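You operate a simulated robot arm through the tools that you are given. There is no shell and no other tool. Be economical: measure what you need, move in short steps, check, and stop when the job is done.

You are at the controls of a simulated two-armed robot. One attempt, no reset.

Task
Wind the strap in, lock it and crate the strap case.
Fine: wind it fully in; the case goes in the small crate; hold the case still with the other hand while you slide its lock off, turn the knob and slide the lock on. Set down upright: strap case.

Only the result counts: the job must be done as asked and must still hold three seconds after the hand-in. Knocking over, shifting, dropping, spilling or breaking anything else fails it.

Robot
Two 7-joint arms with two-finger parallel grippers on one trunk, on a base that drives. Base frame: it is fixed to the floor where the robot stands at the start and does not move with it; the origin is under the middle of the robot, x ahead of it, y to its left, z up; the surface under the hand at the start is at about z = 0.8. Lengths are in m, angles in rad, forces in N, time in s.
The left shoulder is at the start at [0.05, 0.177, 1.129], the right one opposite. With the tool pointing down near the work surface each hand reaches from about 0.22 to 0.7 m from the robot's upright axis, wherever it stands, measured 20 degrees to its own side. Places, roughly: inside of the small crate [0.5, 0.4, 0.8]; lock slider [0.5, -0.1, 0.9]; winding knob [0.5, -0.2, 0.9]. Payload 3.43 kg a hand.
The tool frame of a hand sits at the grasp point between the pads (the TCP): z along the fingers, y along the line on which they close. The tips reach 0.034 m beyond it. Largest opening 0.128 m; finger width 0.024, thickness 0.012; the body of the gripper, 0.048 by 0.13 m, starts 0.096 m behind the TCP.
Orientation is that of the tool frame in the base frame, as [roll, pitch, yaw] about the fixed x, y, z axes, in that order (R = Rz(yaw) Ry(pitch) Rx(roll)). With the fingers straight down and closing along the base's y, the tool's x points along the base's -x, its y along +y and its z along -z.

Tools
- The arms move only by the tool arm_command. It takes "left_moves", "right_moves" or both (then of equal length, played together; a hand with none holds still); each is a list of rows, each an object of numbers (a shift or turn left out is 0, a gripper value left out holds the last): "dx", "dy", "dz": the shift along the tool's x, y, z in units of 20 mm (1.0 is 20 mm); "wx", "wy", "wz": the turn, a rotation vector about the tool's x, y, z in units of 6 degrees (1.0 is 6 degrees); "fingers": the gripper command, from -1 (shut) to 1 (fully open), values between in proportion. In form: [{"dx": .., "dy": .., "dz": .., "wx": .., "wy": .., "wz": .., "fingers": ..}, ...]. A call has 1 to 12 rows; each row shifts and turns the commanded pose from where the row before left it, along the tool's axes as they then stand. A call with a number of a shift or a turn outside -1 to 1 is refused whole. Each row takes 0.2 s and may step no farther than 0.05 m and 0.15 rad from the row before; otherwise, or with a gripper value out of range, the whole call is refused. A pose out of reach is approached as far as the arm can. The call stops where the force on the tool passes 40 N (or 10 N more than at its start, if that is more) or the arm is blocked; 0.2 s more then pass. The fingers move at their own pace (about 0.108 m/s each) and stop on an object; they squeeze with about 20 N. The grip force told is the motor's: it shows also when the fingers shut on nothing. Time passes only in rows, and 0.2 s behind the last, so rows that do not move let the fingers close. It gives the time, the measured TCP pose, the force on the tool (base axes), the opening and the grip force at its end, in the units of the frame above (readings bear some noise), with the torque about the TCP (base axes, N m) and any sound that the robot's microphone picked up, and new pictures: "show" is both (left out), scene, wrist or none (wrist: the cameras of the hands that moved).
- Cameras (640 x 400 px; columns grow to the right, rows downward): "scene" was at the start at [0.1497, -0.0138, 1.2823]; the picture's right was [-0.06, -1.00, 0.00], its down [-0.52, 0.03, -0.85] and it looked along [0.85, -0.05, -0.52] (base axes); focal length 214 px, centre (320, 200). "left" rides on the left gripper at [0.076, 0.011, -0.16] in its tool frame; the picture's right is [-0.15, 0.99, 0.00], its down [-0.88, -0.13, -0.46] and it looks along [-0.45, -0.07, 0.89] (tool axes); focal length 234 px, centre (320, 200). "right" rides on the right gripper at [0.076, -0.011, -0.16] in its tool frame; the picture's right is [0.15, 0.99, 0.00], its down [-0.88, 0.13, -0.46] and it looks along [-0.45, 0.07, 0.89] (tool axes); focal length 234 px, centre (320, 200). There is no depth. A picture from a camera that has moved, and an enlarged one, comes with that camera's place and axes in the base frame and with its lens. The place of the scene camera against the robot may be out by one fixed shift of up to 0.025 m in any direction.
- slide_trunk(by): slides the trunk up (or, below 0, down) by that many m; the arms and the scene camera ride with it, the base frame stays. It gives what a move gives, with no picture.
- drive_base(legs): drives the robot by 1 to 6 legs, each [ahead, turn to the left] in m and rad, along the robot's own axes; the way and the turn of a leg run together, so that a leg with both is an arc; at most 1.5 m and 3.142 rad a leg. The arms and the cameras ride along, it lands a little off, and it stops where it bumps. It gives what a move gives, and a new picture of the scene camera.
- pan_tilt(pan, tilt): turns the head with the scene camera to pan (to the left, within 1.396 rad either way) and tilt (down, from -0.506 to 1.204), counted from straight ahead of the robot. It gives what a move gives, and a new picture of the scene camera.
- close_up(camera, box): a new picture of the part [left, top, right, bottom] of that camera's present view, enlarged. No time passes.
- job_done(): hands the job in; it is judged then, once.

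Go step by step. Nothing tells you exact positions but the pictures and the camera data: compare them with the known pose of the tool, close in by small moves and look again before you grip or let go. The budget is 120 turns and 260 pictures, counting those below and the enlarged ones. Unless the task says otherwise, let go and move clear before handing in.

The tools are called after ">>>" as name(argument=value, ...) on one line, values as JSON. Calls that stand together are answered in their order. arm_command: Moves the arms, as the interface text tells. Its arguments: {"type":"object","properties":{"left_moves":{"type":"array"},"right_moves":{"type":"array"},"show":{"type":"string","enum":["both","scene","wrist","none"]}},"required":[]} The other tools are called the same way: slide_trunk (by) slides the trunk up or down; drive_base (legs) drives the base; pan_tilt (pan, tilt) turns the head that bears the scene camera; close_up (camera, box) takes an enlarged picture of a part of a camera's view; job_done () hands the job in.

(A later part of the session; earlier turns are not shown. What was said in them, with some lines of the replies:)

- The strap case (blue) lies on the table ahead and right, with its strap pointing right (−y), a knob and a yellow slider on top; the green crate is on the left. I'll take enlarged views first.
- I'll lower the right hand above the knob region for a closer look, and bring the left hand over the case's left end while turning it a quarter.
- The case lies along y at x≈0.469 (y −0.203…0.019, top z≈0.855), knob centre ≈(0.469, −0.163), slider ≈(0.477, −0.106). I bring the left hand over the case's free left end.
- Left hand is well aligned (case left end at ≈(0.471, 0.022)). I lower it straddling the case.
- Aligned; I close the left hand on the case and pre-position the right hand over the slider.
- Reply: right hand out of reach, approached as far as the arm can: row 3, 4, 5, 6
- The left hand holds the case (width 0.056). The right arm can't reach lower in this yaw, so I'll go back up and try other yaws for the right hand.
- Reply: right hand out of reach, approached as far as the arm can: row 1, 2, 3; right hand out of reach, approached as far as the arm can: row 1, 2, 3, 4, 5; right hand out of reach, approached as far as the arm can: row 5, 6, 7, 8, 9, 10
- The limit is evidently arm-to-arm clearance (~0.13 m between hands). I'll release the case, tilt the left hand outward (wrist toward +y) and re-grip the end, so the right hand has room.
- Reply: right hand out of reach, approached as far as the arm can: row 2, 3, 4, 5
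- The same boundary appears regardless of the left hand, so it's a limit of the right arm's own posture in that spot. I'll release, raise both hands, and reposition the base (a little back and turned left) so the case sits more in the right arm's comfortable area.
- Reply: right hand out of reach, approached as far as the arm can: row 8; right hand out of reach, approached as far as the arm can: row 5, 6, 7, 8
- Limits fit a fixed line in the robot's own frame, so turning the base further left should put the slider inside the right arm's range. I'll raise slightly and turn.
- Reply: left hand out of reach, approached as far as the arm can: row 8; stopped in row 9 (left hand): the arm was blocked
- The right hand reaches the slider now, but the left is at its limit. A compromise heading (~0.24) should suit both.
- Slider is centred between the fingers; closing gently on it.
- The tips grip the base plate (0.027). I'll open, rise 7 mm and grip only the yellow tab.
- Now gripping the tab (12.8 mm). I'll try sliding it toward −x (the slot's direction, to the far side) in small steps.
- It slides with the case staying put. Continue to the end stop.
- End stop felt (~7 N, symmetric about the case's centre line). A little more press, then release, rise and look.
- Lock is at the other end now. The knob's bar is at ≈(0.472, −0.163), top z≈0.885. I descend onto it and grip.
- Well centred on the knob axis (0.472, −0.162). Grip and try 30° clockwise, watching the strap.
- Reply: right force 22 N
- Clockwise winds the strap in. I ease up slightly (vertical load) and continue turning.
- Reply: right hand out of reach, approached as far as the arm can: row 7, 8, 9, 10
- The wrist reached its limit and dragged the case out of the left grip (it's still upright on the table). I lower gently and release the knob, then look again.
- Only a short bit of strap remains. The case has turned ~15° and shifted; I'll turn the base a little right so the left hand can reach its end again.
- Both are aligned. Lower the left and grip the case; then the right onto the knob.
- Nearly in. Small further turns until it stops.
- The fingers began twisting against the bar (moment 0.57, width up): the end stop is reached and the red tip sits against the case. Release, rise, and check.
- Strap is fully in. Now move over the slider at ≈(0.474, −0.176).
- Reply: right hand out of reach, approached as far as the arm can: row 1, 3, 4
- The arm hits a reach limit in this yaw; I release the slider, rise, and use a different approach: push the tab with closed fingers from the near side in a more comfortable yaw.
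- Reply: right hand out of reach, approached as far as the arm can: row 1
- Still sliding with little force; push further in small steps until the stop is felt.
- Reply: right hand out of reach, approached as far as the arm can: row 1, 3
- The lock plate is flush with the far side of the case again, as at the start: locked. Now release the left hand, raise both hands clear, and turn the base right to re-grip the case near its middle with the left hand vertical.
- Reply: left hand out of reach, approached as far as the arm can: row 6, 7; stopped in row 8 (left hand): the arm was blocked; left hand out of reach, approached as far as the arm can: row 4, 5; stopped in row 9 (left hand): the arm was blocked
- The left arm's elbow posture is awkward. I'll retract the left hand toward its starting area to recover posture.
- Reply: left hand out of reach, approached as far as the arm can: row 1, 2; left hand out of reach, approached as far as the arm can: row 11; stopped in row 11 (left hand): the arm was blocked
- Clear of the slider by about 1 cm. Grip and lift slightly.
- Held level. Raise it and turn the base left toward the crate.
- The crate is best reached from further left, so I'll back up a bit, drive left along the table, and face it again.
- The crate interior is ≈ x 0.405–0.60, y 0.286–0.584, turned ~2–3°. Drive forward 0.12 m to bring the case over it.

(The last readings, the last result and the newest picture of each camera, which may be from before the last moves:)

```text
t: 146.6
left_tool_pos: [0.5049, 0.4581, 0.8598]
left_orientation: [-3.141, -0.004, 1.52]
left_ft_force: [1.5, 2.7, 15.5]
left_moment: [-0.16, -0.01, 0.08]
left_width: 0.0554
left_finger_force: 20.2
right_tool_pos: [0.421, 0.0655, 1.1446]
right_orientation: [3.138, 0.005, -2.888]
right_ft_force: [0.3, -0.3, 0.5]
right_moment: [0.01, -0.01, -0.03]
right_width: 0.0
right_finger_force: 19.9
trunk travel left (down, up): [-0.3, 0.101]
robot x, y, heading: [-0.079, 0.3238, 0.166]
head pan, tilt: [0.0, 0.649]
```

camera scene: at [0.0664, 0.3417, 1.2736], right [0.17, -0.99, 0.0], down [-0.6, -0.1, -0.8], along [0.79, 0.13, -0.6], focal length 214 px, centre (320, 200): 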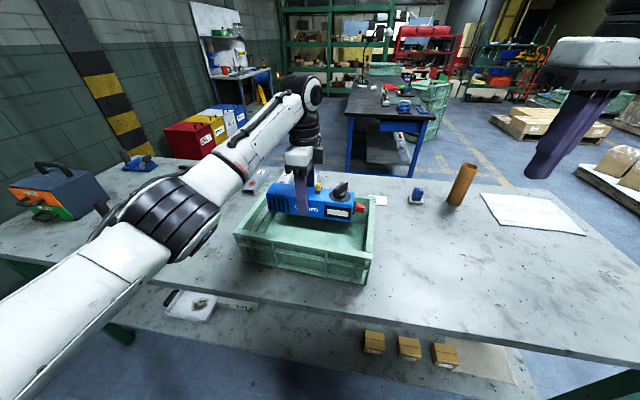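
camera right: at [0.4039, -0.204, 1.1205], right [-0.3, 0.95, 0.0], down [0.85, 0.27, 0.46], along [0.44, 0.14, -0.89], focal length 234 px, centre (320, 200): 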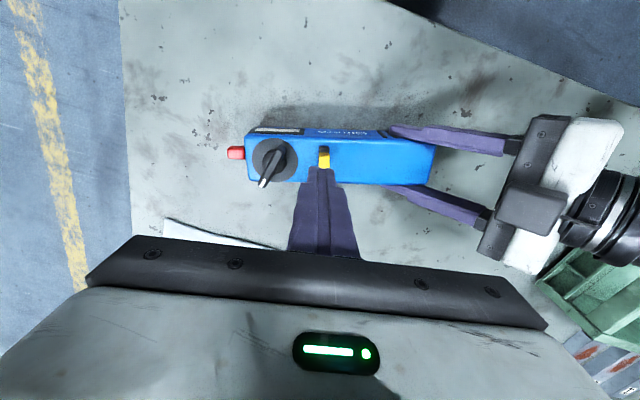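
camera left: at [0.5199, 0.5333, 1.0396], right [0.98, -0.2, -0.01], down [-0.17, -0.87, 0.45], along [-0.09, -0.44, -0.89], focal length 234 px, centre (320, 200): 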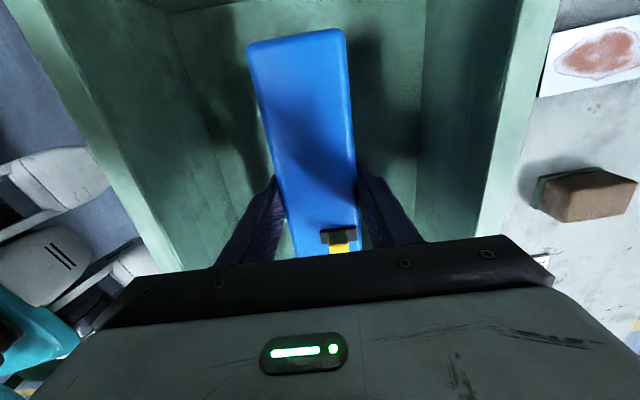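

Contact with the crate floor. Ease up slightly, open, and lift straight out.

>>> arm_command(left_moves=[{"dz": -0.15}, {"fingers": 0.3}, {}, {}, {"dz": -0.5}, {"dz": -1}, {"dz": -1}, {"dz": -1}, {"dz": -1}, {"dz": -1}, {"dz": -1}, {"dz": -1}], show="both")

>>> close_up(camera="scene", box=[210, 130, 410, 290])

>>> close_up(camera="left", box=[200, 20, 440, 260])

```text
t: 149.2
left_tool_pos: [0.5046, 0.4588, 1.0102]
left_orientation: [-3.137, -0.003, 1.52]
left_ft_force: [0.2, 0.3, 0.3]
left_moment: [-0.02, -0.01, 0.0]
left_width: 0.0832
left_finger_force: 0.0
right_tool_pos: [0.4212, 0.0653, 1.1438]
right_orientation: [3.137, 0.004, -2.888]
right_ft_force: [-0.1, 1.1, -0.3]
right_moment: [0.01, -0.02, -0.02]
right_width: 0.0003
right_finger_force: 20.1
trunk travel left (down, up): [-0.3, 0.101]
robot x, y, heading: [-0.0782, 0.3239, 0.169]
head pan, tilt: [0.0, 0.649]
camera scene: at [0.0659, 0.3416, 1.2737], right [0.17, -0.99, 0.0], down [-0.6, -0.1, -0.8], along [0.79, 0.13, -0.6], focal length 214 px, centre (320, 200)
camera left: at [0.5201, 0.5324, 1.1709], right [0.98, -0.2, -0.01], down [-0.17, -0.87, 0.45], along [-0.09, -0.44, -0.89], focal length 234 px, centre (320, 200)
```

scene: 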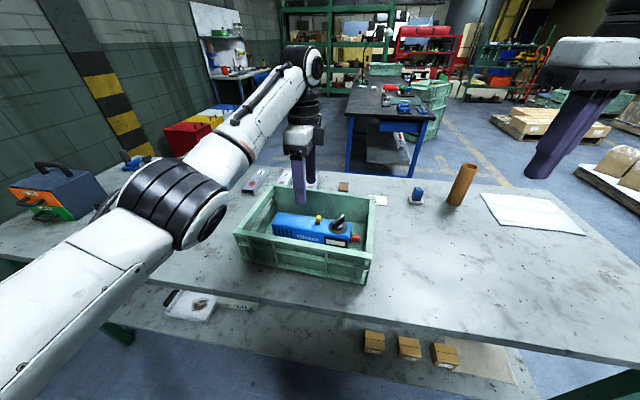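
left: 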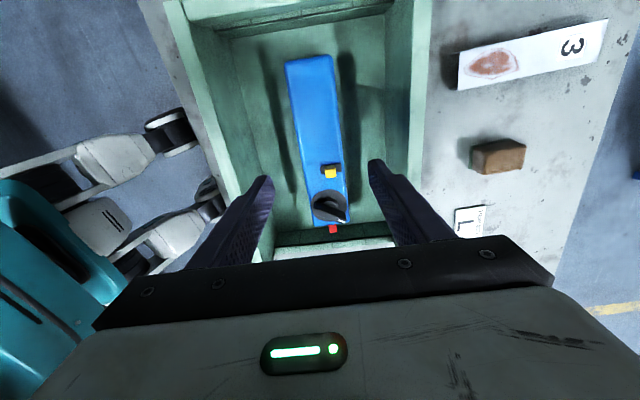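

```text
2.50 times, centred on (310, 210) of scene
camera zoom: at [0.0659, 0.3416, 1.2737], right [0.17, -0.99, 0.0], down [-0.6, -0.1, -0.8], along [0.79, 0.13, -0.6], focal length 536 px, centre (345, 175)
```

zoom: 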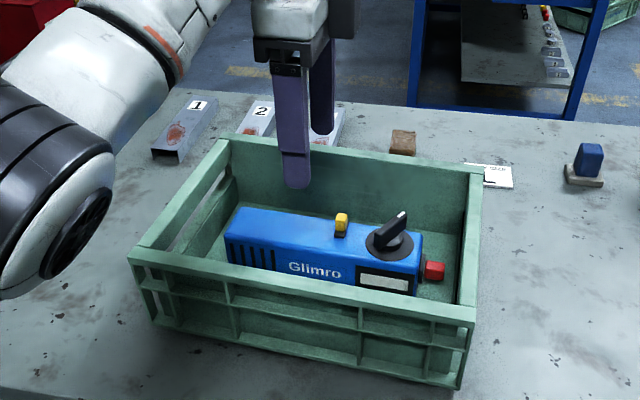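

```text
1.67 times, centred on (320, 140) of left
camera zoom: at [0.5201, 0.5324, 1.1709], right [0.98, -0.2, -0.01], down [-0.17, -0.87, 0.45], along [-0.09, -0.44, -0.89], focal length 390 px, centre (320, 300)
```

zoom: 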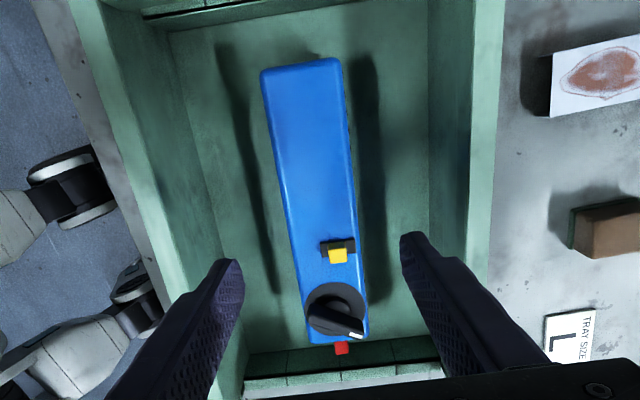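

The case sits upright in the crate with the strap fully in and the lock plate at its original locked side, and both hands are clear. Handing in.

>>> job_done()

```text
The job is handed in.
```

The strap is wound fully in, the lock is back on, and the case is standing upright in the small crate, with both hands clear when I handed in.

While I was turning the knob, the right wrist hit its limit. It dragged the case about 7 cm out of the left hand's grip, though the case stayed upright. I gripped it again, finished winding to the end stop, and held it still for the locking.

I pushed the lock back on but could not clearly feel its end stop. I judged it locked because the slider sits flush with the far edge, as it did at the start.
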